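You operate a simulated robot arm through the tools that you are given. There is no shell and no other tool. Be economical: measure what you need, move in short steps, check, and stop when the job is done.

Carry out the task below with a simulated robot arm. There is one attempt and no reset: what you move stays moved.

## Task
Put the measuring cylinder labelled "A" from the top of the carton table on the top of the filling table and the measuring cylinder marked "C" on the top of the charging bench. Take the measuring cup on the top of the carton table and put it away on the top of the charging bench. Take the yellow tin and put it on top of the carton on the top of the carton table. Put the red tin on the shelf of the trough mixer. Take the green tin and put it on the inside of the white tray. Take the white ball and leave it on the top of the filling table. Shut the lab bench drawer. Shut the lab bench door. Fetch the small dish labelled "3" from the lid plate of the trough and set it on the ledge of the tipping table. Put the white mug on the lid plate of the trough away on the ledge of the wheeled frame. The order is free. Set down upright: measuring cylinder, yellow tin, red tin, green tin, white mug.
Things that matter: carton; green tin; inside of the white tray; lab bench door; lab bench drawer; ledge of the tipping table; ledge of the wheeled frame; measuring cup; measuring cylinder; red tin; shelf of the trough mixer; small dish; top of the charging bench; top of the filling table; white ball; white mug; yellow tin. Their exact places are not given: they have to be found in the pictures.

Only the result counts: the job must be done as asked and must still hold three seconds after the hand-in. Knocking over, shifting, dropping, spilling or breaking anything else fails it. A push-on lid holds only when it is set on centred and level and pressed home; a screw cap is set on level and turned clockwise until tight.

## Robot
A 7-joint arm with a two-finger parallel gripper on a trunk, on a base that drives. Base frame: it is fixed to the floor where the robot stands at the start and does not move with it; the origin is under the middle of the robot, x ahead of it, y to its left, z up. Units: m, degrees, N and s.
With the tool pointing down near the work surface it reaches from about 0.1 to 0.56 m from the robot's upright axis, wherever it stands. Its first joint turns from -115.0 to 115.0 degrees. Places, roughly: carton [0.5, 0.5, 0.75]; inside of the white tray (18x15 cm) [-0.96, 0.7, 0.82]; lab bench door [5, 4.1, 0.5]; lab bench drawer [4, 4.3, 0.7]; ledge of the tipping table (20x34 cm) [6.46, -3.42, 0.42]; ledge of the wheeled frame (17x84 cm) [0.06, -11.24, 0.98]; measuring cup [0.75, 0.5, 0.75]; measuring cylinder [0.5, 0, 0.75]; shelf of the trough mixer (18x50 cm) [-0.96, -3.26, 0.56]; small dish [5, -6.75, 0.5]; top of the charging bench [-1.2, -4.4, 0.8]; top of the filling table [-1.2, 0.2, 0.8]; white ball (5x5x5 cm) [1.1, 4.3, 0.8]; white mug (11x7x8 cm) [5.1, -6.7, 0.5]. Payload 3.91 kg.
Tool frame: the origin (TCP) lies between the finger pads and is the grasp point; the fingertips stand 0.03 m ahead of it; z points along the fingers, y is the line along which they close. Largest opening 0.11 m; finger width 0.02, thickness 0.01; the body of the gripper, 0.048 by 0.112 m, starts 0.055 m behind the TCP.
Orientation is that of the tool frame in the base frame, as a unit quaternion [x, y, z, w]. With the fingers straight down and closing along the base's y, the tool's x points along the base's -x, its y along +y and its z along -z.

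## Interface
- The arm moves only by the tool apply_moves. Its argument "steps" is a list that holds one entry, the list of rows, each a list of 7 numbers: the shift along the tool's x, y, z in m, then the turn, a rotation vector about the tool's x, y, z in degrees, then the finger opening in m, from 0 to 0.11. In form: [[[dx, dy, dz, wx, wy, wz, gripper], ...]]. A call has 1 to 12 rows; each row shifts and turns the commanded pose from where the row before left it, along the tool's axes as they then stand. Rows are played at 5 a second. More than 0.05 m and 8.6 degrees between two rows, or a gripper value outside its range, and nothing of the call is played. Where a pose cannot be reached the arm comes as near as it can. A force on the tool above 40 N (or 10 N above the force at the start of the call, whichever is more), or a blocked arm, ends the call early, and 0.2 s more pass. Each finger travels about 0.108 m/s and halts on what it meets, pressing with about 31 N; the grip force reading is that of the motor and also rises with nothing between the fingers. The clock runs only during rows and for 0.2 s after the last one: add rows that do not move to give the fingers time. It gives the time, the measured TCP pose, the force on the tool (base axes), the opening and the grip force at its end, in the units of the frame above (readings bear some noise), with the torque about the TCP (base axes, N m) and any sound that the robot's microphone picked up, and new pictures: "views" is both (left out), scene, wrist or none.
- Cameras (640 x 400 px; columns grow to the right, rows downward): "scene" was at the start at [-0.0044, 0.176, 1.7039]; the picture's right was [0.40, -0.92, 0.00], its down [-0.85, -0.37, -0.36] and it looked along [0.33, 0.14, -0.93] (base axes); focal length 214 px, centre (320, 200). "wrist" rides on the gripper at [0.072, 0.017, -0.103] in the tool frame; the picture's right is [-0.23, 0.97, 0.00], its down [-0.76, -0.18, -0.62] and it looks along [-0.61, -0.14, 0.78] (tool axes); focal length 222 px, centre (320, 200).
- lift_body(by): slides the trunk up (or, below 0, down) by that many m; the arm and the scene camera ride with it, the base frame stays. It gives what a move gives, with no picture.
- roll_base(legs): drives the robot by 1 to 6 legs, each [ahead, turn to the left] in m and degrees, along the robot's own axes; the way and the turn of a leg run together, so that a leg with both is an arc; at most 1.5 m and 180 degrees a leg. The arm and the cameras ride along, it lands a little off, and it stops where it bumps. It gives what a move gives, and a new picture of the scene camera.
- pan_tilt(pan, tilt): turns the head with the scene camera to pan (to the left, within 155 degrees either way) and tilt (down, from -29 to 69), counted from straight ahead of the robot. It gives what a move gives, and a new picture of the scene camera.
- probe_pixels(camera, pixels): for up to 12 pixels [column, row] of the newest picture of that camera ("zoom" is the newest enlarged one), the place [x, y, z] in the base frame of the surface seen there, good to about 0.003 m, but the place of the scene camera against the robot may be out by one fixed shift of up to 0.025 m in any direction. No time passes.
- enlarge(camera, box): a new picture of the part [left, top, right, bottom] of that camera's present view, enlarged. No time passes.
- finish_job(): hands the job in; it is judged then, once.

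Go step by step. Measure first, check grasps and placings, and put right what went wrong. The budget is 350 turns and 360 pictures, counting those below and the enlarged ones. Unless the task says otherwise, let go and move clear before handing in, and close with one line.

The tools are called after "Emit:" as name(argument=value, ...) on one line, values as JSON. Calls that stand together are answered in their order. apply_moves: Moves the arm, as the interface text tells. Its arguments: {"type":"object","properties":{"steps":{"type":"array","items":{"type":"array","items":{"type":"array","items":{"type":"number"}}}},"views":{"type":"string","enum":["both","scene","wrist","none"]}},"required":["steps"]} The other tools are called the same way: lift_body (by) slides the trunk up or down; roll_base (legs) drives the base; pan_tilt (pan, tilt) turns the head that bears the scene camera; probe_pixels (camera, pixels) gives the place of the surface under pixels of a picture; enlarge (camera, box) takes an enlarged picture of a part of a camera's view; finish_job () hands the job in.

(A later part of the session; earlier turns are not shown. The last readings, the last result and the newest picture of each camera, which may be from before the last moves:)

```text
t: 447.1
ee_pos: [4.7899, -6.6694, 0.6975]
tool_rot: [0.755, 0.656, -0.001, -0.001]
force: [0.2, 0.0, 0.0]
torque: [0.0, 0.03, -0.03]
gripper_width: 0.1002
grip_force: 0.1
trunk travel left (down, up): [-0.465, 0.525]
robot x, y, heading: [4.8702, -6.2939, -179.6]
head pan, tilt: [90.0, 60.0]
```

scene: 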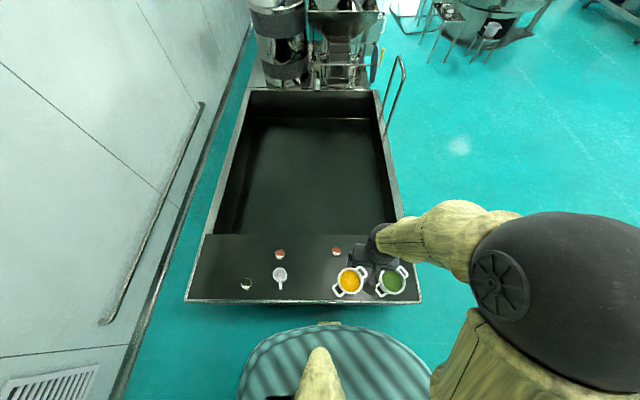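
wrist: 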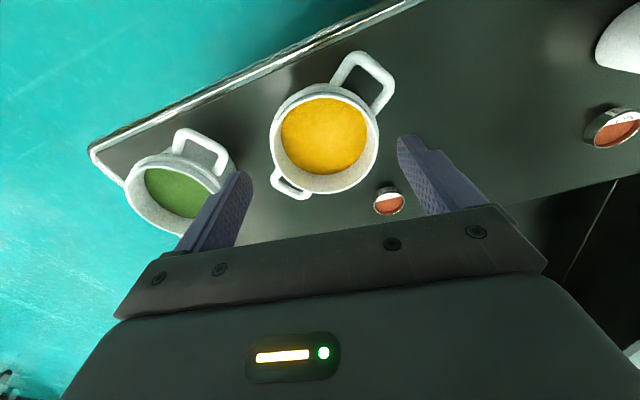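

Move over the dish at the same height.

Emit:
apply_moves(steps=[[[-0.0394, 0.016, 0, 0, 0, 0, 0.08], [-0.0394, 0.016, 0, 0, 0, 0, 0.08], [-0.0394, 0.016, 0, 0, 0, 0, 0.08], [-0.0394, 0.016, 0, 0, 0, 0, 0.08], [-0.0394, 0.016, 0, 0, 0, 0, 0.08], [0, 0, 0.04, 0, 0, 0, 0.08], [0, 0, 0.03, 0, 0, 0, 0.08], [0, 0, 0, 0, 0, 0, 0.08]]], views="wrist")

```text
t: 448.9
ee_pos: [4.8424, -6.8742, 0.6288]
tool_rot: [0.755, 0.655, -0.002, -0.001]
force: [-0.1, 0.7, -0.4]
torque: [0.01, -0.03, -0.01]
gripper_width: 0.0799
grip_force: 0.1
trunk travel left (down, up): [-0.465, 0.525]
robot x, y, heading: [4.8725, -6.3012, -179.9]
head pan, tilt: [90.0, 60.0]
```

wrist: 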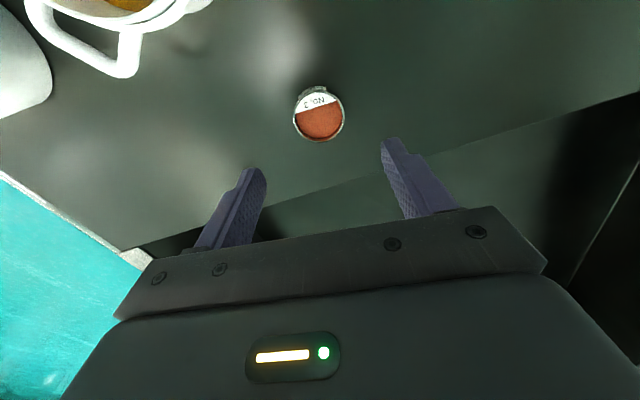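

Emit:
probe_pixels(camera="wrist", pixels=[[294, 114], [344, 118], [320, 140], [317, 91], [330, 165], [319, 118]])

```text
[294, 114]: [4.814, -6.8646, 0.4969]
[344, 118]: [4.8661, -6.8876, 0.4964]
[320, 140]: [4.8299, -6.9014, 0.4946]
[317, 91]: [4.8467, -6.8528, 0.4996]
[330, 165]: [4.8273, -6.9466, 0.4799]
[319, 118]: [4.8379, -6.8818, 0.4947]
```

Dish centre ≈(4.839,-6.876), rim 0.498. Descend to tips just above the plate and close.

Emit:
apply_moves(steps=[[[0.001, -0.003, 0.04, 0, 0, 0, 0.08], [0, 0, 0.04, 0, 0, 0, 0.08], [0, 0, 0.034, 0, 0, 0, 0.08], [0, 0, 0, 0, 0, 0, 0.065], [0, 0, 0, 0, 0, 0, 0.055], [0, 0, 0, 0, 0, 0, 0.045], [0, 0, 0, 0, 0, 0, 0.045], [0, 0, 0, 0, 0, 0, 0.045]]], views="wrist")

```text
t: 450.7
ee_pos: [4.8365, -6.8731, 0.5139]
tool_rot: [0.756, 0.655, -0.002, -0.001]
force: [0.7, 0.1, 1.0]
torque: [0.01, -0.03, -0.01]
gripper_width: 0.0529
grip_force: 31.5
trunk travel left (down, up): [-0.465, 0.525]
robot x, y, heading: [4.8719, -6.3004, -179.7]
head pan, tilt: [90.0, 60.0]
```

wrist: 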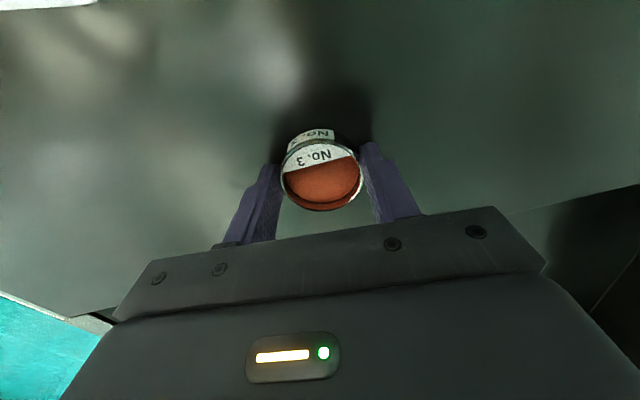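

Dish gripped (0.053 m). Lift gently, retract, raise the trunk.

Emit:
apply_moves(steps=[[[0, 0, -0.02, 0, 0, 0, 0.045], [0, 0, -0.04, 0, 0, 0, 0.045], [0, 0, -0.045, 0, 0, 0, 0.045], [0, 0, -0.045, 0, 0, 0, 0.045], [0, 0, -0.045, 0, 0, 0, 0.045], [0.04, 0, 0, 0, 0, 0, 0.045], [0.04, 0, 0, 0, 0, 0, 0.045], [0.04, 0, 0, 0, 0, 0, 0.045], [0.04, 0, 0, 0, 0, 0, 0.045], [0.03, 0, 0, 0, 0, 0, 0.045]]], views="none")

Emit:
lift_body(by=0.36)

Emit:
pan_tilt(pan=-110, tilt=20)

```text
t: 452.9
ee_pos: [4.8649, -6.6843, 0.7071]
tool_rot: [0.755, 0.656, -0.003, -0.001]
force: [0.9, -1.1, -1.0]
torque: [0.04, 0.01, 0.0]
gripper_width: 0.0528
grip_force: 31.1
trunk travel left (down, up): [-0.465, 0.525]
robot x, y, heading: [4.8703, -6.2984, -179.8]
head pan, tilt: [90.0, 60.0]
```

```text
t: 456.4
ee_pos: [4.8649, -6.6862, 1.0682]
tool_rot: [0.755, 0.655, -0.001, 0.0]
force: [0.1, 0.0, -1.7]
torque: [0.01, 0.01, -0.02]
gripper_width: 0.0528
grip_force: 31.3
trunk travel left (down, up): [-0.825, 0.165]
robot x, y, heading: [4.8692, -6.2979, -179.9]
head pan, tilt: [90.0, 60.0]
```

```text
t: 459.3
ee_pos: [4.8644, -6.6863, 1.0676]
tool_rot: [0.756, 0.655, -0.001, -0.001]
force: [0.8, 0.0, -0.5]
torque: [-0.04, 0.03, 0.01]
gripper_width: 0.0526
grip_force: 31.5
trunk travel left (down, up): [-0.825, 0.165]
robot x, y, heading: [4.8738, -6.2973, -179.8]
head pan, tilt: [-110.0, 20.0]
```

scene: 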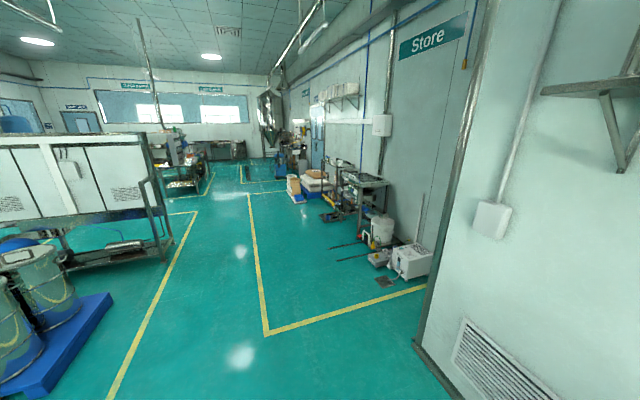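

Emit:
enlarge(camera="scene", box=[280, 140, 440, 290])

Emit:
probe_pixels(camera="scene", pixels=[[365, 182], [345, 190], [385, 220], [410, 250], [335, 200], [340, 240], [380, 258], [350, 212], [265, 335], [430, 285], [325, 190], [150, 240]])

```text
2.67 times, centred on (360, 215) of scene
```

zoom: 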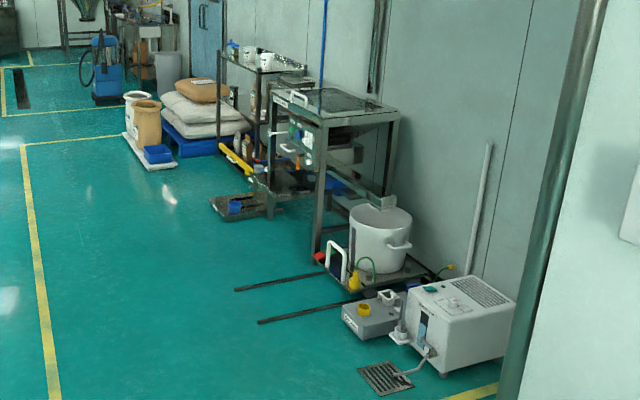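

```text
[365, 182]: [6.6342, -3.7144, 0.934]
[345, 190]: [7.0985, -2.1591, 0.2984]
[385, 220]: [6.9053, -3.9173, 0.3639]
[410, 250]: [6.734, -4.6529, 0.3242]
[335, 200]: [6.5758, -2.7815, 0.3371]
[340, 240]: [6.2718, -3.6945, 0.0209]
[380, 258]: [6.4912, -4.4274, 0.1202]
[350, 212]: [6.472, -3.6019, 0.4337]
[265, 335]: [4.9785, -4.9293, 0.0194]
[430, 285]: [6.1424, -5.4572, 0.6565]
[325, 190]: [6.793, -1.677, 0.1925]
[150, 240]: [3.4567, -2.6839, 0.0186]
```

The tipping table is around (6.5,-3.5). I'll pull out, face -y, and reverse north at x≈4.3 with the arm on the +x side, then look again.

Emit:
roll_base(legs=[[0.4, -30], [0.3, 0], [0, 120], [-1.2, 0], [-1.1, 0]])

Emit:
pan_tilt(pan=90, tilt=35)

```text
t: 484.2
ee_pos: [4.6075, -3.7558, 1.0667]
tool_rot: [0.072, 0.997, -0.002, 0.001]
force: [-0.5, 1.0, 0.2]
torque: [0.0, 0.02, 0.01]
gripper_width: 0.0523
grip_force: 30.7
trunk travel left (down, up): [-0.825, 0.165]
robot x, y, heading: [4.221, -3.7482, -90.2]
head pan, tilt: [-110.0, 20.0]
```

scene: 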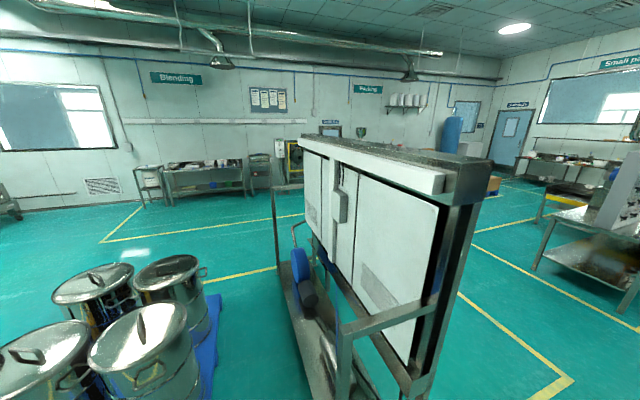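

```text
t: 487.2
ee_pos: [4.6077, -3.7568, 1.0678]
tool_rot: [0.073, 0.997, -0.002, 0.0]
force: [0.0, 0.0, -0.7]
torque: [0.0, -0.01, -0.03]
gripper_width: 0.0522
grip_force: 30.9
trunk travel left (down, up): [-0.825, 0.165]
robot x, y, heading: [4.22, -3.7504, -89.7]
head pan, tilt: [90.0, 35.0]
```

scene: 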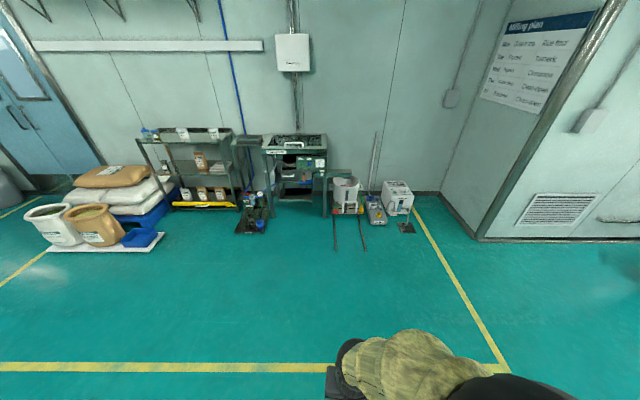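

Emit:
enlarge(camera="scene", box=[220, 125, 380, 255])

Emit:
probe_pixels(camera="scene", pixels=[[295, 170], [285, 178], [300, 185], [295, 198], [270, 155], [252, 225], [335, 248], [365, 248], [290, 190], [310, 185], [325, 210], [345, 185]])

```text
3.08 times, centred on (300, 190) of scene
```

zoom: 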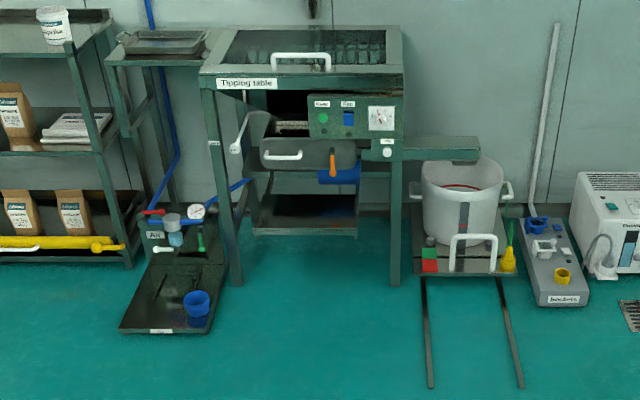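

```text
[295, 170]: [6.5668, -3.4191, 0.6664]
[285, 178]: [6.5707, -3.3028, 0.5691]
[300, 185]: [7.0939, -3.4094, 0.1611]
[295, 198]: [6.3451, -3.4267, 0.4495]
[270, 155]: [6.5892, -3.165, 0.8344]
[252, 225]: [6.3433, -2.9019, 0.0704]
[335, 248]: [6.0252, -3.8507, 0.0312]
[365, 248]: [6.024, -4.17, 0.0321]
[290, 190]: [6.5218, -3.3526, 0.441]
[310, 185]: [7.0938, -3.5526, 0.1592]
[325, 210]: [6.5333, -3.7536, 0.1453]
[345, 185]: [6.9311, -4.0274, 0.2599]
```

Emit:
probe_pixels(camera="zoom", pixels=[[285, 155], [235, 148], [333, 165], [268, 155], [345, 178], [300, 60], [262, 228], [350, 230], [262, 200], [350, 200], [388, 155], [308, 85]])

```text
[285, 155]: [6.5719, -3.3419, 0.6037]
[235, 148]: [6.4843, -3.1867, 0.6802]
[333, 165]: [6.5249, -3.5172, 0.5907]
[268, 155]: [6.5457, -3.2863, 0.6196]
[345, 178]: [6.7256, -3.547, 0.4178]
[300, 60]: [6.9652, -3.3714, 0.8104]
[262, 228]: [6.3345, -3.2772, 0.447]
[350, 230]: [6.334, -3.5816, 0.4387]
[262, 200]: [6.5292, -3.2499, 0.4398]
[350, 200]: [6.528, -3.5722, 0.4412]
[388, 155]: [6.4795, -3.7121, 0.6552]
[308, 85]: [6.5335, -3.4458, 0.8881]
```

Ledge: x 6.335–6.53, y -3.25…-3.58, z≈0.42; I'll set the dish at (6.39,-3.42). Drive to (5.84,-3.42) and turn in place.

Emit:
roll_base(legs=[[0, 101.2], [1.2, 0], [0.44, 0], [0, -101.5]])

Emit:
lift_body(by=-0.38)

Emit:
apply_moves(steps=[[[0, 0, 0, 0, 0, 0, 0.045]]], views="both")

```text
t: 509.2
ee_pos: [6.2271, -3.5317, 1.0671]
tool_rot: [0.095, 0.995, -0.002, 0.001]
force: [-0.1, 0.4, -0.7]
torque: [-0.02, -0.02, -0.03]
gripper_width: 0.0518
grip_force: 30.9
trunk travel left (down, up): [-0.825, 0.165]
robot x, y, heading: [5.8379, -3.5074, -92.7]
head pan, tilt: [90.0, 35.0]
```

scene: 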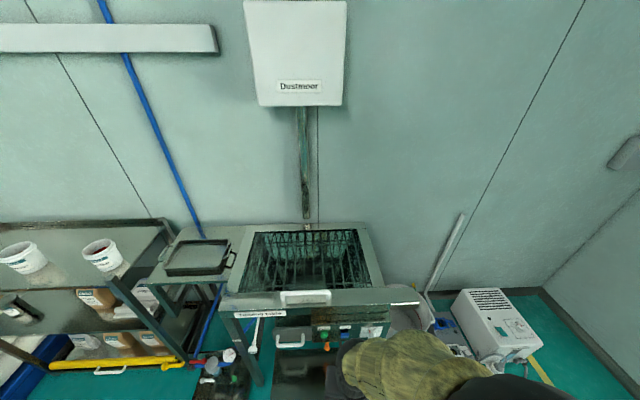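

```text
t: 512.9
ee_pos: [6.2269, -3.5311, 0.6876]
tool_rot: [0.095, 0.995, -0.003, 0.001]
force: [0.2, -0.2, -0.6]
torque: [0.03, 0.0, 0.01]
gripper_width: 0.0514
grip_force: 31.3
trunk travel left (down, up): [-0.445, 0.545]
robot x, y, heading: [5.8442, -3.508, -92.6]
head pan, tilt: [90.0, 35.0]
```

```text
t: 513.3
ee_pos: [6.227, -3.532, 0.6881]
tool_rot: [0.096, 0.995, -0.002, 0.001]
force: [-0.2, -0.4, -0.2]
torque: [-0.03, 0.01, 0.02]
gripper_width: 0.0511
grip_force: 31.4
trunk travel left (down, up): [-0.445, 0.545]
robot x, y, heading: [5.8402, -3.5004, -92.9]
head pan, tilt: [90.0, 35.0]
```

scene: 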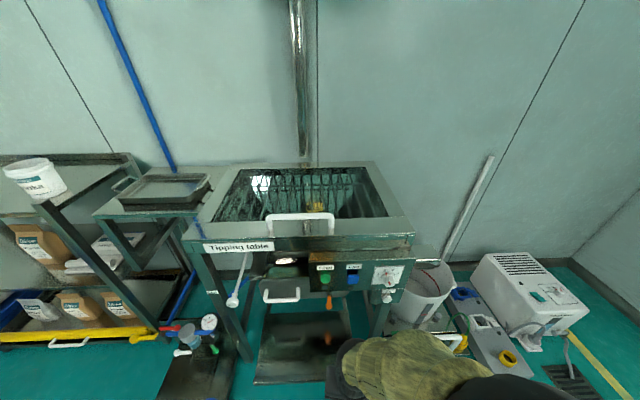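
wrist: 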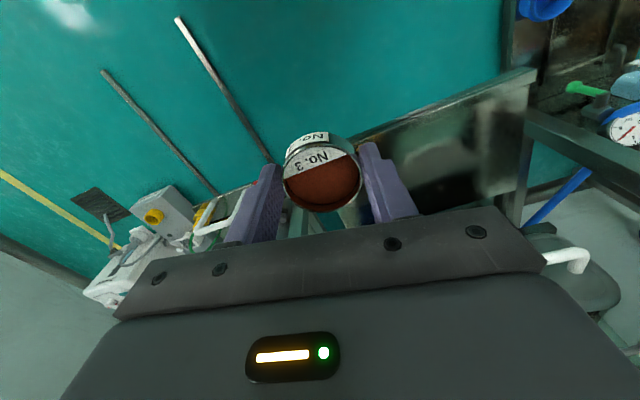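

The grip width is shrinking slightly (0.0511), so the dish is creeping; I'll place it promptly. Probe the ledge and the dish.

Emit:
probe_pixels(camera="wrist", pixels=[[320, 185], [535, 72], [522, 190], [440, 140], [365, 150], [480, 120], [322, 210], [320, 135]])

```text
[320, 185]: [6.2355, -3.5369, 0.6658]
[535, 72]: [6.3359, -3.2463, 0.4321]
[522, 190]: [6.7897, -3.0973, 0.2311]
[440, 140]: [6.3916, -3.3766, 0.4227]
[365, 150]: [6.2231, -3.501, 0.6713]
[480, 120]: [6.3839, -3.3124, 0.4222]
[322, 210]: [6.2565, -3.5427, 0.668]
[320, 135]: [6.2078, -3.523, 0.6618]
```

Emit:
apply_moves(steps=[[[-0.0296, 0.0286, 0, 0, 0, 0, 0.045], [-0.0296, 0.0286, 0, 0, 0, 0, 0.045], [-0.0296, 0.0286, 0, 0, 0, 0, 0.045], [-0.0296, 0.0286, 0, 0, 0, 0, 0.045], [-0.0296, 0.0286, 0, 0, 0, 0, 0.045], [0, 0, 0.045, 0, 0, 0, 0.045], [0, 0, 0.045, 0, 0, 0, 0.045], [0, 0, 0.045, 0, 0, 0, 0.045], [0, 0, 0, 0, 0, 0, 0.045]]], views="wrist")

```text
t: 515.3
ee_pos: [6.4006, -3.4207, 0.5527]
tool_rot: [0.095, 0.995, -0.002, 0.0]
force: [-0.4, 0.0, 0.7]
torque: [0.0, 0.0, 0.01]
gripper_width: 0.0516
grip_force: 31.0
trunk travel left (down, up): [-0.445, 0.545]
robot x, y, heading: [5.8385, -3.5068, -92.7]
head pan, tilt: [90.0, 35.0]
```

wrist: 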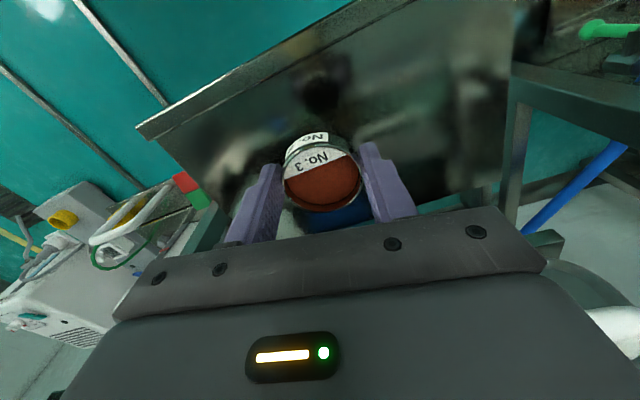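

Emit:
apply_moves(steps=[[[0, 0, 0.045, 0, 0, 0, 0.045], [0, 0, 0.038, 0, 0, 0, 0.045], [0, 0, 0, 0, 0, 0, 0.045]]], views="none")

Emit:
apply_moves(steps=[[[0, 0, 0.004, 0, 0, 0, 0.045], [0, 0, 0.003, 0, 0, 0, 0.045], [0, 0, 0, 0, 0, 0, 0.045]]], views="wrist")

```text
t: 516.1
ee_pos: [6.4012, -3.4219, 0.4688]
tool_rot: [0.096, 0.995, -0.002, 0.0]
force: [-0.4, -0.4, -0.5]
torque: [-0.01, 0.0, -0.01]
gripper_width: 0.0511
grip_force: 30.7
trunk travel left (down, up): [-0.445, 0.545]
robot x, y, heading: [5.8405, -3.507, -93.1]
head pan, tilt: [90.0, 35.0]
```

```text
t: 516.9
ee_pos: [6.4004, -3.421, 0.4615]
tool_rot: [0.096, 0.995, -0.002, 0.001]
force: [-0.5, 0.1, 0.0]
torque: [-0.01, -0.01, -0.01]
gripper_width: 0.0512
grip_force: 30.5
trunk travel left (down, up): [-0.445, 0.545]
robot x, y, heading: [5.8424, -3.5034, -93.0]
head pan, tilt: [90.0, 35.0]
```

wrist: 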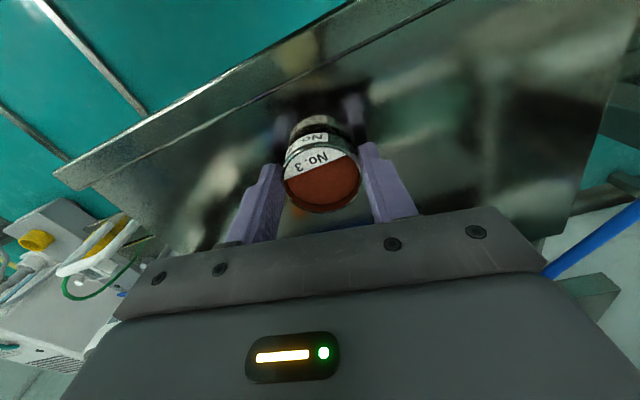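

Emit:
apply_moves(steps=[[[0, 0, 0.002, 0, 0, 0, 0.045], [0, 0, 0, 0, 0, 0, 0.045]]], views="none")

Emit:
apply_moves(steps=[[[0, 0, 0.002, 0, 0, 0, 0.045], [0, 0, 0, 0, 0, 0, 0.045]]], views="none")

```text
t: 517.5
ee_pos: [6.4003, -3.4225, 0.4594]
tool_rot: [0.096, 0.995, -0.002, 0.001]
force: [0.3, 0.3, -0.8]
torque: [0.01, 0.01, 0.01]
gripper_width: 0.0512
grip_force: 31.3
trunk travel left (down, up): [-0.445, 0.545]
robot x, y, heading: [5.84, -3.5032, -92.6]
head pan, tilt: [90.0, 35.0]
```

```text
t: 518.1
ee_pos: [6.4006, -3.4205, 0.4564]
tool_rot: [0.096, 0.995, -0.002, 0.001]
force: [-0.2, 0.0, -0.4]
torque: [0.03, 0.0, 0.03]
gripper_width: 0.0512
grip_force: 31.1
trunk travel left (down, up): [-0.445, 0.545]
robot x, y, heading: [5.8445, -3.5039, -92.8]
head pan, tilt: [90.0, 35.0]
```

Emit:
apply_moves(steps=[[[0, 0, 0.0015, 0, 0, 0, 0.045], [0, 0, 0, 0, 0, 0, 0.045]]], views="none")

Emit:
apply_moves(steps=[[[0, 0, 0.0015, 0, 0, 0, 0.045], [0, 0, 0, 0, 0, 0, 0.045]]], views="none")

```text
t: 518.7
ee_pos: [6.3989, -3.4217, 0.4558]
tool_rot: [0.096, 0.995, -0.002, 0.0]
force: [-0.2, -1.0, -0.8]
torque: [0.0, 0.0, 0.0]
gripper_width: 0.0512
grip_force: 31.0
trunk travel left (down, up): [-0.445, 0.545]
robot x, y, heading: [5.8393, -3.5077, -92.7]
head pan, tilt: [90.0, 35.0]
```

```text
t: 519.3
ee_pos: [6.3983, -3.4204, 0.4549]
tool_rot: [0.095, 0.995, -0.002, 0.0]
force: [-0.3, -0.9, 0.3]
torque: [-0.03, 0.01, 0.0]
gripper_width: 0.0508
grip_force: 31.0
trunk travel left (down, up): [-0.445, 0.545]
robot x, y, heading: [5.8373, -3.5078, -92.7]
head pan, tilt: [90.0, 35.0]
```

Emit:
apply_moves(steps=[[[0, 0, 0.0015, 0, 0, 0, 0.045], [0, 0, 0, 0, 0, 0, 0.045]]], views="wrist")

```text
t: 519.9
ee_pos: [6.3995, -3.421, 0.4547]
tool_rot: [0.096, 0.995, -0.003, 0.002]
force: [-0.8, 1.0, 6.0]
torque: [0.15, 0.0, -0.02]
gripper_width: 0.0508
grip_force: 31.3
trunk travel left (down, up): [-0.445, 0.545]
robot x, y, heading: [5.8399, -3.5081, -92.7]
head pan, tilt: [90.0, 35.0]
```

wrist: 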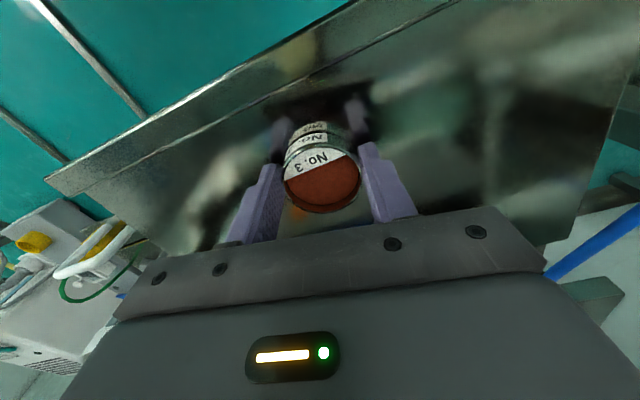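

Contact (6 N). Release and rise.

Emit:
apply_moves(steps=[[[0, 0, 0, 0, 0, 0, 0.06], [0, 0, 0, 0, 0, 0, 0.075], [0, 0, 0, 0, 0, 0, 0.08], [0, 0, -0.03, 0, 0, 0, 0.08], [0, 0, -0.045, 0, 0, 0, 0.08], [0.03, 0, -0.03, 0, 0, 0, 0.08], [0.04, 0, -0.02, 0, 0, 0, 0.08], [0.04, 0, -0.02, 0, 0, 0, 0.08], [0.04, 0, -0.02, 0, 0, 0, 0.08]]], views="wrist")

Emit:
lift_body(by=0.38)

```text
t: 522.1
ee_pos: [6.2636, -3.4441, 0.6115]
tool_rot: [0.155, 0.988, -0.008, -0.007]
force: [-0.3, 0.1, -0.2]
torque: [0.04, 0.0, -0.05]
gripper_width: 0.0798
grip_force: 0.1
trunk travel left (down, up): [-0.445, 0.545]
robot x, y, heading: [5.8342, -3.509, -92.5]
head pan, tilt: [90.0, 35.0]
stopped in row 9: the arm was blocked; the commanded pose is now the measured one
```

wrist: 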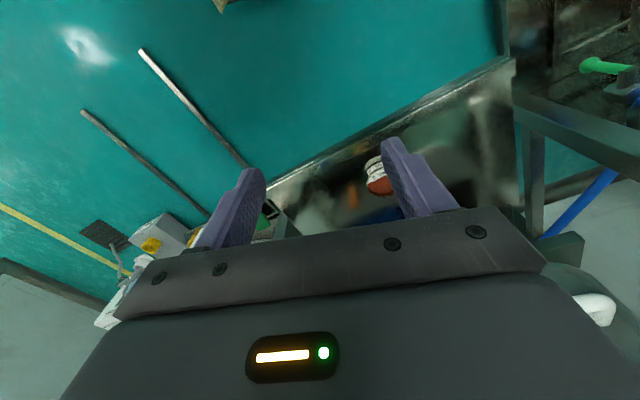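

```text
t: 525.8
ee_pos: [6.2635, -3.4438, 0.9901]
tool_rot: [0.156, 0.988, -0.008, -0.008]
force: [0.1, -1.3, 0.5]
torque: [0.01, -0.01, -0.03]
gripper_width: 0.08
grip_force: 0.0
trunk travel left (down, up): [-0.825, 0.165]
robot x, y, heading: [5.8393, -3.5075, -92.8]
head pan, tilt: [90.0, 35.0]
```

The arm hit a wrist limit on the last retract row; I'll raise and straighten the tool, and check the dish.

Emit:
apply_moves(steps=[[[0, 0, -0.04, -1.05, -0.76, 0, 0.08], [0, 0, -0.04, 0, 0, -6, 0.1], [0, 0, 0, 0, 0, -6, 0.1], [0, 0, 0, 0, 0, -6, 0.1]]], views="both")

```text
t: 526.8
ee_pos: [6.2654, -3.4414, 1.0707]
tool_rot: [-0.004, 1.0, 0.001, 0.0]
force: [0.4, 0.0, -1.2]
torque: [-0.01, 0.0, 0.01]
gripper_width: 0.1002
grip_force: 0.1
trunk travel left (down, up): [-0.825, 0.165]
robot x, y, heading: [5.8425, -3.5077, -92.4]
head pan, tilt: [90.0, 35.0]
```

scene: 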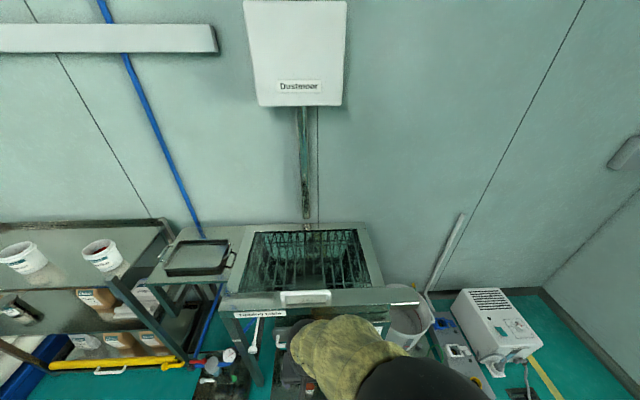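
wrist: 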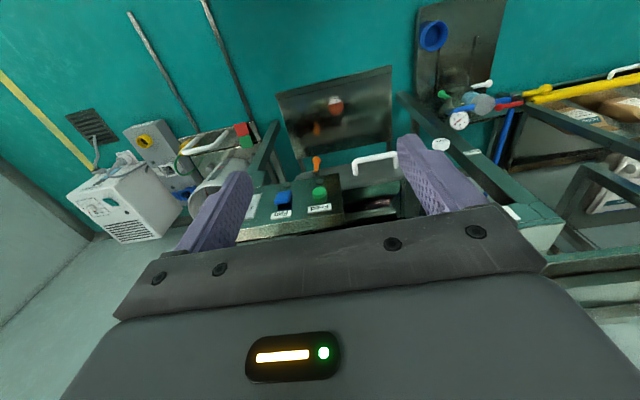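

Dish No. 3 stands on the ledge (336,104). Back to the trough for the mug.

Emit:
roll_base(legs=[[0, -66.5], [1.3, 0], [0.35, 0], [0, 49], [1.45, 0], [0.6, 0]])

```text
t: 555.2
ee_pos: [4.0332, -6.0638, 1.0705]
tool_rot: [0.151, 0.988, 0.0, 0.0]
force: [0.8, 0.8, -0.4]
torque: [-0.01, 0.0, -0.03]
gripper_width: 0.1001
grip_force: 0.0
trunk travel left (down, up): [-0.825, 0.165]
robot x, y, heading: [3.6103, -5.996, -110.8]
head pan, tilt: [90.0, 35.0]
```

scene: 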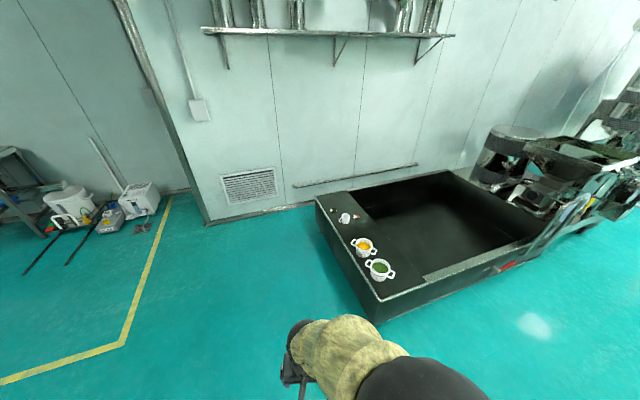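

Emit:
roll_base(legs=[[0, -69.2], [-0.5, -31], [-0.5, 31], [-0.51, 0]])

Emit:
lift_body(by=-0.3)

Emit:
apply_moves(steps=[[[0, 0, 0, 0, 0, 0, 0.1]]], views="wrist")

```text
t: 569.0
ee_pos: [5.1652, -6.6694, 1.0703]
tool_rot: [0.686, 0.728, 0.0, 0.001]
force: [-0.2, 0.1, -0.8]
torque: [0.03, 0.03, 0.01]
gripper_width: 0.1001
grip_force: 0.0
trunk travel left (down, up): [-0.825, 0.165]
robot x, y, heading: [5.074, -6.2518, -179.8]
head pan, tilt: [90.0, 35.0]
```

scene: 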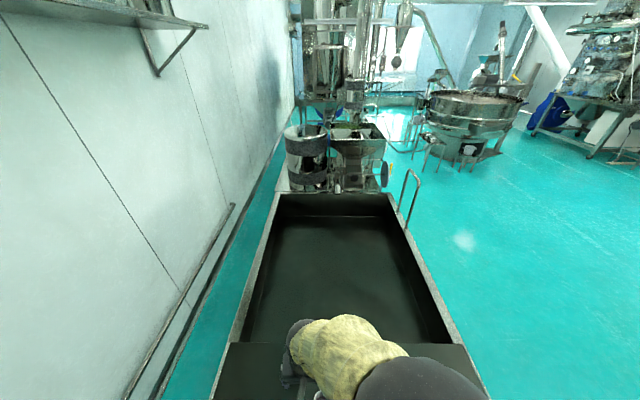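

```text
t: 572.0
ee_pos: [5.1654, -6.6688, 0.7705]
tool_rot: [0.686, 0.727, 0.0, 0.0]
force: [-0.2, -0.8, -0.9]
torque: [0.05, -0.01, -0.02]
gripper_width: 0.0998
grip_force: 0.1
trunk travel left (down, up): [-0.525, 0.465]
robot x, y, heading: [5.0776, -6.2488, -179.8]
head pan, tilt: [90.0, 35.0]
```

```text
t: 572.4
ee_pos: [5.1649, -6.6687, 0.7704]
tool_rot: [0.686, 0.728, 0.0, 0.0]
force: [-0.4, 0.1, 0.3]
torque: [-0.05, 0.02, 0.02]
gripper_width: 0.1
grip_force: 0.0
trunk travel left (down, up): [-0.525, 0.465]
robot x, y, heading: [5.0836, -6.2505, -179.9]
head pan, tilt: [90.0, 35.0]
```

wrist: 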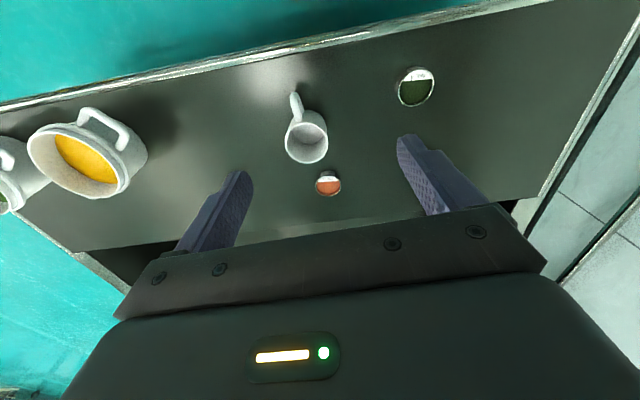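

Emit:
probe_pixels(camera="wrist", pixels=[[285, 142], [328, 142], [307, 163], [300, 112], [294, 95], [297, 105], [303, 148], [328, 182]])

```text
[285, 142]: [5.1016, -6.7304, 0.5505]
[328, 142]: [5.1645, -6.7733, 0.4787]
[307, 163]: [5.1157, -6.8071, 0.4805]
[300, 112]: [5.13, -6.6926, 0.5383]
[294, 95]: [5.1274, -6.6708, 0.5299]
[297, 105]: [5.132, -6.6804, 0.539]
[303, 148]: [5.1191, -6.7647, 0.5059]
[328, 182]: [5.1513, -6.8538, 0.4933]
```

Emit:
apply_moves(steps=[[[-0.033, -0.016, 0, 0, 0, 0, 0.1], [-0.033, -0.016, 0, 0, 0, 0, 0.1], [0, 0, 0.045, 0, 0, 0, 0.1], [0, 0, 0.045, 0, 0, 0, 0.1], [0, 0, 0, 0, 0, 0, 0.1]]], views="wrist")

```text
t: 573.6
ee_pos: [5.1365, -6.7354, 0.6813]
tool_rot: [0.686, 0.728, 0.001, 0.001]
force: [0.1, -0.3, 0.3]
torque: [0.03, 0.0, -0.02]
gripper_width: 0.0999
grip_force: 0.1
trunk travel left (down, up): [-0.525, 0.465]
robot x, y, heading: [5.0792, -6.2479, -180.0]
head pan, tilt: [90.0, 35.0]
```

wrist: 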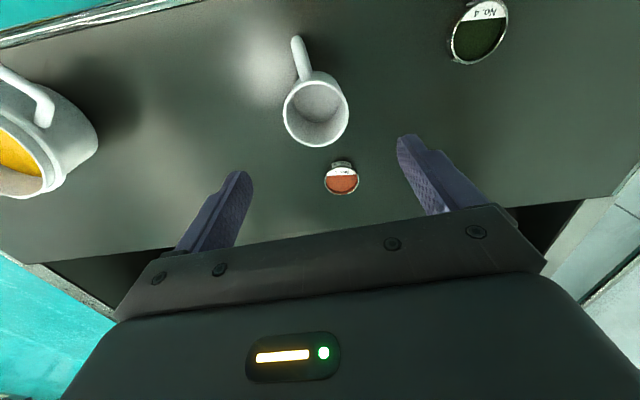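

Emit:
probe_pixels(camera="wrist", pixels=[[284, 113], [348, 109], [316, 146], [314, 80], [300, 55], [341, 178]])

```text
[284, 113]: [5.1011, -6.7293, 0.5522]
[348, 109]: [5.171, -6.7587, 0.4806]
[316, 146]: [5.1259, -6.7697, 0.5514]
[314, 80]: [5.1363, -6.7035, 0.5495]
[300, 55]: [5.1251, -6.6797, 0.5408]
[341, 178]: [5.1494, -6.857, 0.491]
```

Mug centre (5.134,-6.737), rim z 0.5525. Descend and grip across the body.

Emit:
apply_moves(steps=[[[-0.001, -0.003, 0.045, 0, 0, 0, 0.1], [0, 0, 0.045, 0, 0, 0, 0.1], [0, 0, 0.045, 0, 0, 0, 0.1], [0, 0, 0.029, 0, 0, 0, 0.1], [0, 0, 0, 0, 0, 0, 0.08], [0, 0, 0, 0, 0, 0, 0.065], [0, 0, 0, 0, 0, 0, 0.05], [0, 0, 0, 0, 0, 0, 0.05], [0, 0, 0, 0, 0, 0, 0.05]]], views="wrist")

```text
t: 575.6
ee_pos: [5.1337, -6.7388, 0.5161]
tool_rot: [0.685, 0.728, 0.0, 0.0]
force: [0.4, -0.1, 0.5]
torque: [-0.02, 0.02, -0.03]
gripper_width: 0.0649
grip_force: 30.8
trunk travel left (down, up): [-0.525, 0.465]
robot x, y, heading: [5.0797, -6.2506, -179.8]
head pan, tilt: [90.0, 35.0]
```

wrist: 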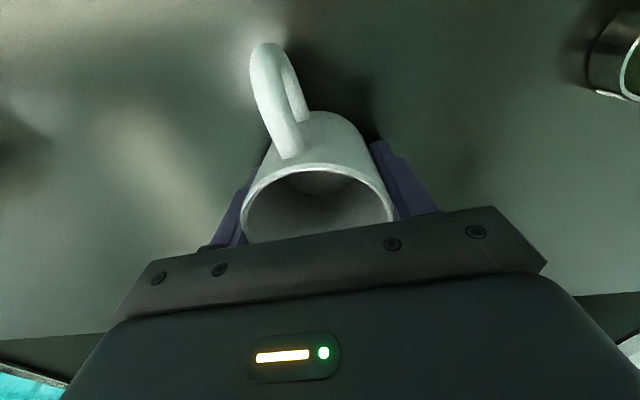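

Mug gripped. Lift, retract, raise the trunk fully.

Emit:
apply_moves(steps=[[[0, 0, -0.03, 0, 0, 0, 0.05], [0, 0, -0.045, 0, 0, 0, 0.05], [0, 0, -0.045, 0, 0, 0, 0.05], [0, 0, -0.045, 0, 0, 0, 0.05], [0, 0, -0.045, 0, 0, 0, 0.05], [0, 0, -0.04, 0, 0, 0, 0.05], [0.03, 0, 0, 0, 0, 0, 0.05], [0.03, 0, 0, 0, 0, 0, 0.05]]], views="none")

Emit:
lift_body(by=0.42)

Emit:
pan_tilt(pan=50, tilt=15)

```text
t: 577.4
ee_pos: [5.129, -6.6802, 0.7665]
tool_rot: [0.685, 0.728, 0.0, 0.001]
force: [-0.1, -0.1, -0.4]
torque: [-0.01, -0.05, -0.02]
gripper_width: 0.0651
grip_force: 31.3
trunk travel left (down, up): [-0.525, 0.465]
robot x, y, heading: [5.0785, -6.2498, -180.0]
head pan, tilt: [90.0, 35.0]
```

```text
refused: 0.42 is not a number from -0.4 to 0.4
```

```text
t: 578.4
ee_pos: [5.1289, -6.6802, 0.7659]
tool_rot: [0.686, 0.728, -0.001, 0.0]
force: [0.4, -0.4, -0.6]
torque: [0.03, -0.06, -0.02]
gripper_width: 0.0652
grip_force: 31.3
trunk travel left (down, up): [-0.525, 0.465]
robot x, y, heading: [5.0797, -6.2472, -179.6]
head pan, tilt: [50.0, 15.0]
```

scene: 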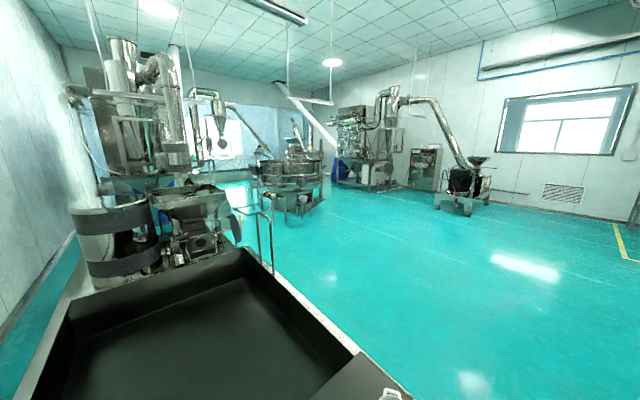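

Emit:
lift_body(by=0.4)

Emit:
pan_tilt(pan=46, tilt=15)

Emit:
enlarge(camera="scene", box=[200, 80, 480, 230])

Emit:
probe_pixels(camera="scene", pixels=[[360, 170], [345, 170], [375, 175], [350, 160], [400, 170], [330, 165], [290, 180], [270, 210], [380, 165], [390, 190], [415, 165], [450, 190]])

```text
t: 582.3
ee_pos: [5.13, -6.6799, 1.1657]
tool_rot: [0.686, 0.728, -0.001, 0.0]
force: [0.2, 0.5, -0.4]
torque: [0.0, -0.03, 0.02]
gripper_width: 0.0651
grip_force: 31.0
trunk travel left (down, up): [-0.925, 0.065]
robot x, y, heading: [5.0777, -6.2491, -180.0]
head pan, tilt: [50.0, 15.0]
```

```text
t: 582.9
ee_pos: [5.1294, -6.679, 1.1653]
tool_rot: [0.686, 0.728, 0.001, 0.0]
force: [-0.5, 0.9, 0.1]
torque: [-0.01, 0.02, 0.03]
gripper_width: 0.065
grip_force: 31.5
trunk travel left (down, up): [-0.925, 0.065]
robot x, y, heading: [5.0789, -6.2499, -179.8]
head pan, tilt: [46.0, 15.0]
```

scene: 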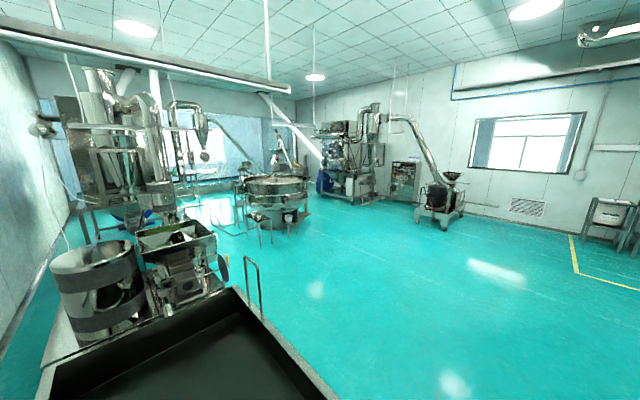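

```text
2.29 times, centred on (340, 155) of scene
```

zoom: 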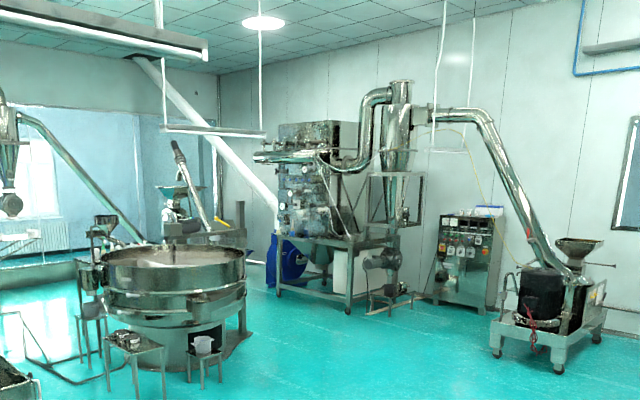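

```text
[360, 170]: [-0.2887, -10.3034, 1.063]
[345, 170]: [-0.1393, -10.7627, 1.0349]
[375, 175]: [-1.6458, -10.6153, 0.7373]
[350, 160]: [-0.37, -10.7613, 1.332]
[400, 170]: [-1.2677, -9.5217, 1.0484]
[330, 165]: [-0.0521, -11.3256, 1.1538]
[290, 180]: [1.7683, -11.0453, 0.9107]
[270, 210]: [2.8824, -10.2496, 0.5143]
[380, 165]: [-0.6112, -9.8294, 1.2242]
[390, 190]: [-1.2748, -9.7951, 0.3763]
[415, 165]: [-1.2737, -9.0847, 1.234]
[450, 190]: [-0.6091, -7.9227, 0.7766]
```

The wheeled frame is the big classifier stand near (-0.1,-11). Drive toward (0.9,-9.0), turn to heading 90 so I can reverse alongside.

Emit:
roll_base(legs=[[1.3, 0], [0, 43.7], [1.35, 0], [1.35, 0], [1.28, 0], [0, -133.7]])

Emit:
pan_tilt(pan=125, tilt=25)

```text
t: 623.7
ee_pos: [0.4883, -9.0472, 1.1662]
tool_rot: [1.0, 0.001, 0.0, 0.0]
force: [-0.3, 0.7, -1.5]
torque: [-0.02, 0.01, -0.01]
gripper_width: 0.0647
grip_force: 30.6
trunk travel left (down, up): [-0.925, 0.065]
robot x, y, heading: [0.9173, -9.0247, 86.7]
head pan, tilt: [46.0, 15.0]
```

scene: 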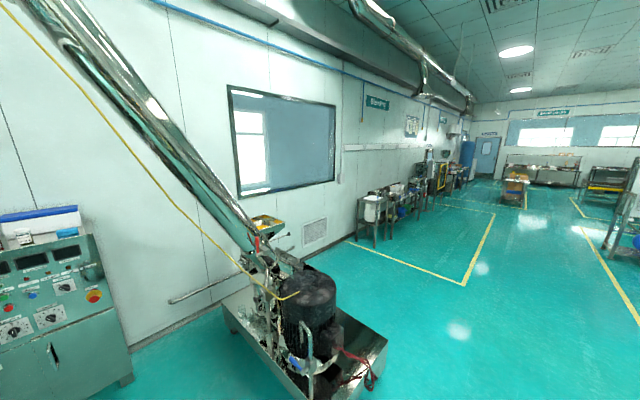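

```text
t: 625.2
ee_pos: [0.4879, -9.0457, 1.1656]
tool_rot: [1.0, 0.001, -0.001, 0.0]
force: [-0.8, 0.2, -0.4]
torque: [0.01, 0.03, 0.0]
gripper_width: 0.0647
grip_force: 31.4
trunk travel left (down, up): [-0.925, 0.065]
robot x, y, heading: [0.9203, -9.0223, 86.7]
head pan, tilt: [125.0, 25.0]
```

scene: 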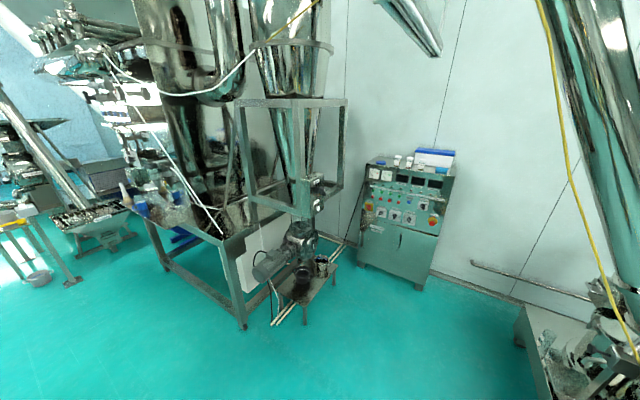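

Emit:
enlarge(camera="scene", box=[0, 60, 340, 340])

Emit:
probe_pixels(camera="scene", pixels=[[230, 235], [150, 220], [130, 195], [185, 220], [242, 320], [275, 325], [170, 210], [215, 228], [100, 230], [65, 280], [140, 165], [260, 215]])

```text
1.43 times, centred on (170, 200) of scene
```

zoom: 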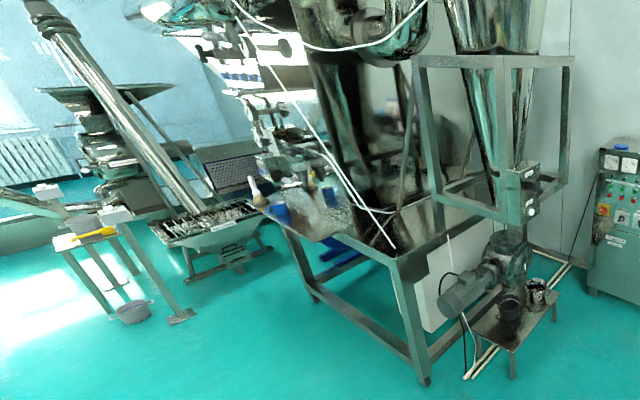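

```text
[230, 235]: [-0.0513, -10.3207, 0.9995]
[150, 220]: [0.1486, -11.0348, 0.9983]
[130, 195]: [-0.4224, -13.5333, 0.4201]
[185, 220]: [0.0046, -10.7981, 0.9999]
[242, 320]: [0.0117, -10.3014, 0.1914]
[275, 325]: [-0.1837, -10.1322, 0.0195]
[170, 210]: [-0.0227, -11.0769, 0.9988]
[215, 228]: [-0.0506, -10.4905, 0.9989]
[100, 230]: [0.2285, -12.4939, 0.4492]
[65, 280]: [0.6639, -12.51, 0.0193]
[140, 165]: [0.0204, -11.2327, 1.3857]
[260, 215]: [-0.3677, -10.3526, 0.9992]
```

The ledge (z≈0.98, x to 0.15) holds some items near the middle; reverse 1.9 m to view it closely.

Emit:
roll_base(legs=[[0, 3.3], [-1.0, 0], [-0.9, 0]])

Emit:
pan_tilt(pan=100, tilt=45)

Emit:
enlarge(camera="scene", box=[100, 100, 420, 300])

```text
t: 636.8
ee_pos: [0.5062, -10.9663, 1.1659]
tool_rot: [1.0, 0.03, 0.001, 0.0]
force: [0.7, -0.1, -0.8]
torque: [-0.01, 0.01, 0.0]
gripper_width: 0.0646
grip_force: 31.1
trunk travel left (down, up): [-0.925, 0.065]
robot x, y, heading: [0.9366, -10.9134, 90.1]
head pan, tilt: [125.0, 25.0]
```

scene: 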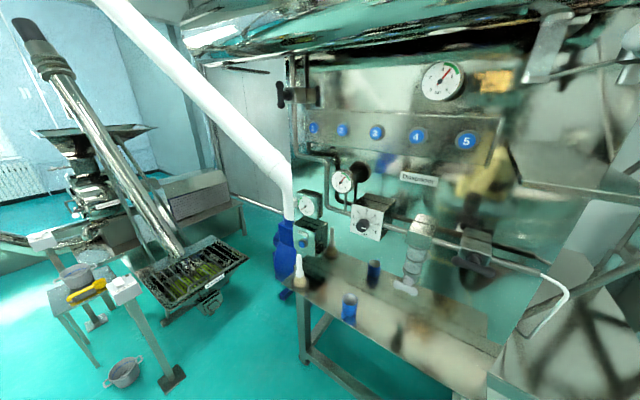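

```text
t: 637.7
ee_pos: [0.5069, -10.9649, 1.1664]
tool_rot: [1.0, 0.029, 0.0, 0.0]
force: [0.3, -0.6, -1.4]
torque: [0.01, 0.03, -0.02]
gripper_width: 0.0647
grip_force: 31.1
trunk travel left (down, up): [-0.925, 0.065]
robot x, y, heading: [0.937, -10.9118, 90.1]
head pan, tilt: [100.0, 45.0]
```

scene: 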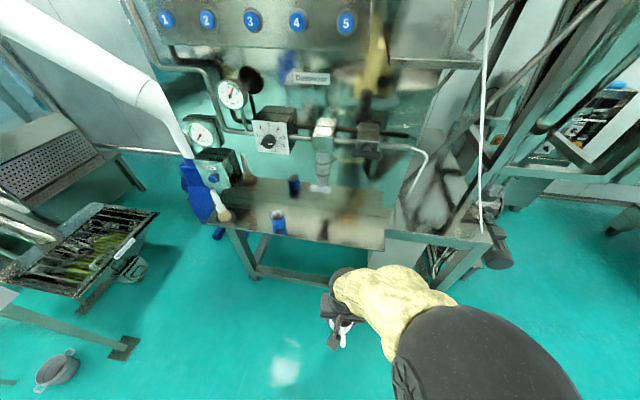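

```text
2.00 times, centred on (260, 200) of scene
```

zoom: 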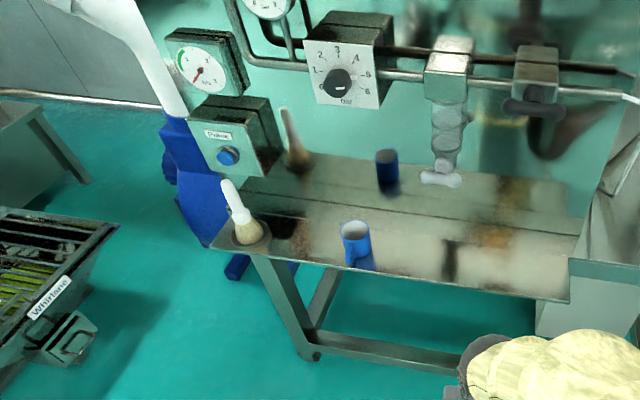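

Ledge's right portion (zoom 420–560, 235–280) is free. Probe it and the overhanging fittings.

Emit:
probe_pixels(camera="zoom", pixels=[[568, 298], [400, 275], [480, 255], [480, 225], [480, 200], [440, 180], [440, 90], [535, 60], [355, 230], [300, 255], [580, 240], [535, 105]])

```text
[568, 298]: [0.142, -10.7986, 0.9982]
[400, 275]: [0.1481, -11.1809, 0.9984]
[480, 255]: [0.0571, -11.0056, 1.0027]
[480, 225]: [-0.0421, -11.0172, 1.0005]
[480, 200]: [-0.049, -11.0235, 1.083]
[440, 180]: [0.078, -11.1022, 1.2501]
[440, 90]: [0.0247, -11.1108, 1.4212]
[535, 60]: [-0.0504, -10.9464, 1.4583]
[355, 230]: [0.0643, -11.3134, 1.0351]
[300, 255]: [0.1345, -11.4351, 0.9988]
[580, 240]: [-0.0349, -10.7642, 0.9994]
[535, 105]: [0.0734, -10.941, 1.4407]
```

Emit:
probe_pixels(camera="scene", pixels=[[425, 155], [408, 192], [487, 100], [482, 200], [345, 134], [368, 150], [322, 190], [440, 180], [375, 135], [390, 200]])

```text
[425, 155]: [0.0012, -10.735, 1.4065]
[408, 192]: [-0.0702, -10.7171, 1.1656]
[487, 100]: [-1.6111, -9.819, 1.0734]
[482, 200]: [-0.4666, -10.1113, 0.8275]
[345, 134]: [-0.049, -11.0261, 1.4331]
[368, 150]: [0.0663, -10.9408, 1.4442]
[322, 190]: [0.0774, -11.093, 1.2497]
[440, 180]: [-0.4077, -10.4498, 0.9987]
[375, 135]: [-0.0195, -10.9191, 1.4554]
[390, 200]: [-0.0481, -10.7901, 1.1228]
```

Place target: (0.09,-10.86), clear of the valve (z≥1.42) and hose. Shift the base to x≈0.61.

Emit:
roll_base(legs=[[0.45, 42], [0.45, -42], [-0.72, 0]])

Emit:
apply_moves(steps=[[[0, 0, 0, 0, 0, 0, 0.05]]], views="wrist")

```text
t: 647.8
ee_pos: [0.1859, -10.8543, 1.1664]
tool_rot: [0.999, 0.034, 0.0, 0.0]
force: [0.9, 0.3, -0.9]
torque: [0.0, 0.01, 0.02]
gripper_width: 0.0644
grip_force: 31.1
trunk travel left (down, up): [-0.925, 0.065]
robot x, y, heading: [0.6161, -10.7979, 90.7]
head pan, tilt: [100.0, 45.0]
```

scene: 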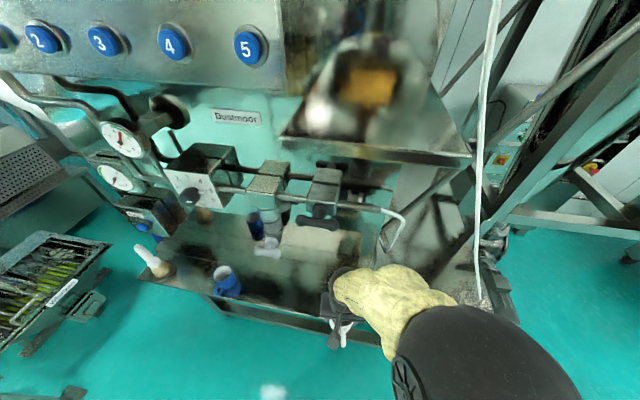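

```text
t: 648.2
ee_pos: [0.187, -10.8539, 1.1654]
tool_rot: [0.999, 0.035, -0.001, 0.0]
force: [-0.3, -0.1, -1.2]
torque: [-0.01, 0.03, -0.05]
gripper_width: 0.0643
grip_force: 31.3
trunk travel left (down, up): [-0.925, 0.065]
robot x, y, heading: [0.6173, -10.7984, 90.6]
head pan, tilt: [100.0, 45.0]
```

wrist: 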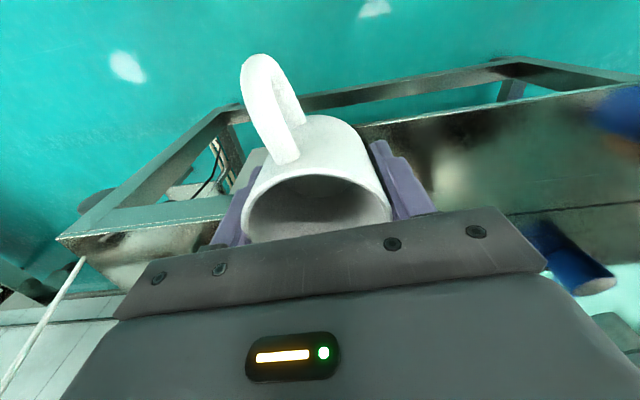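

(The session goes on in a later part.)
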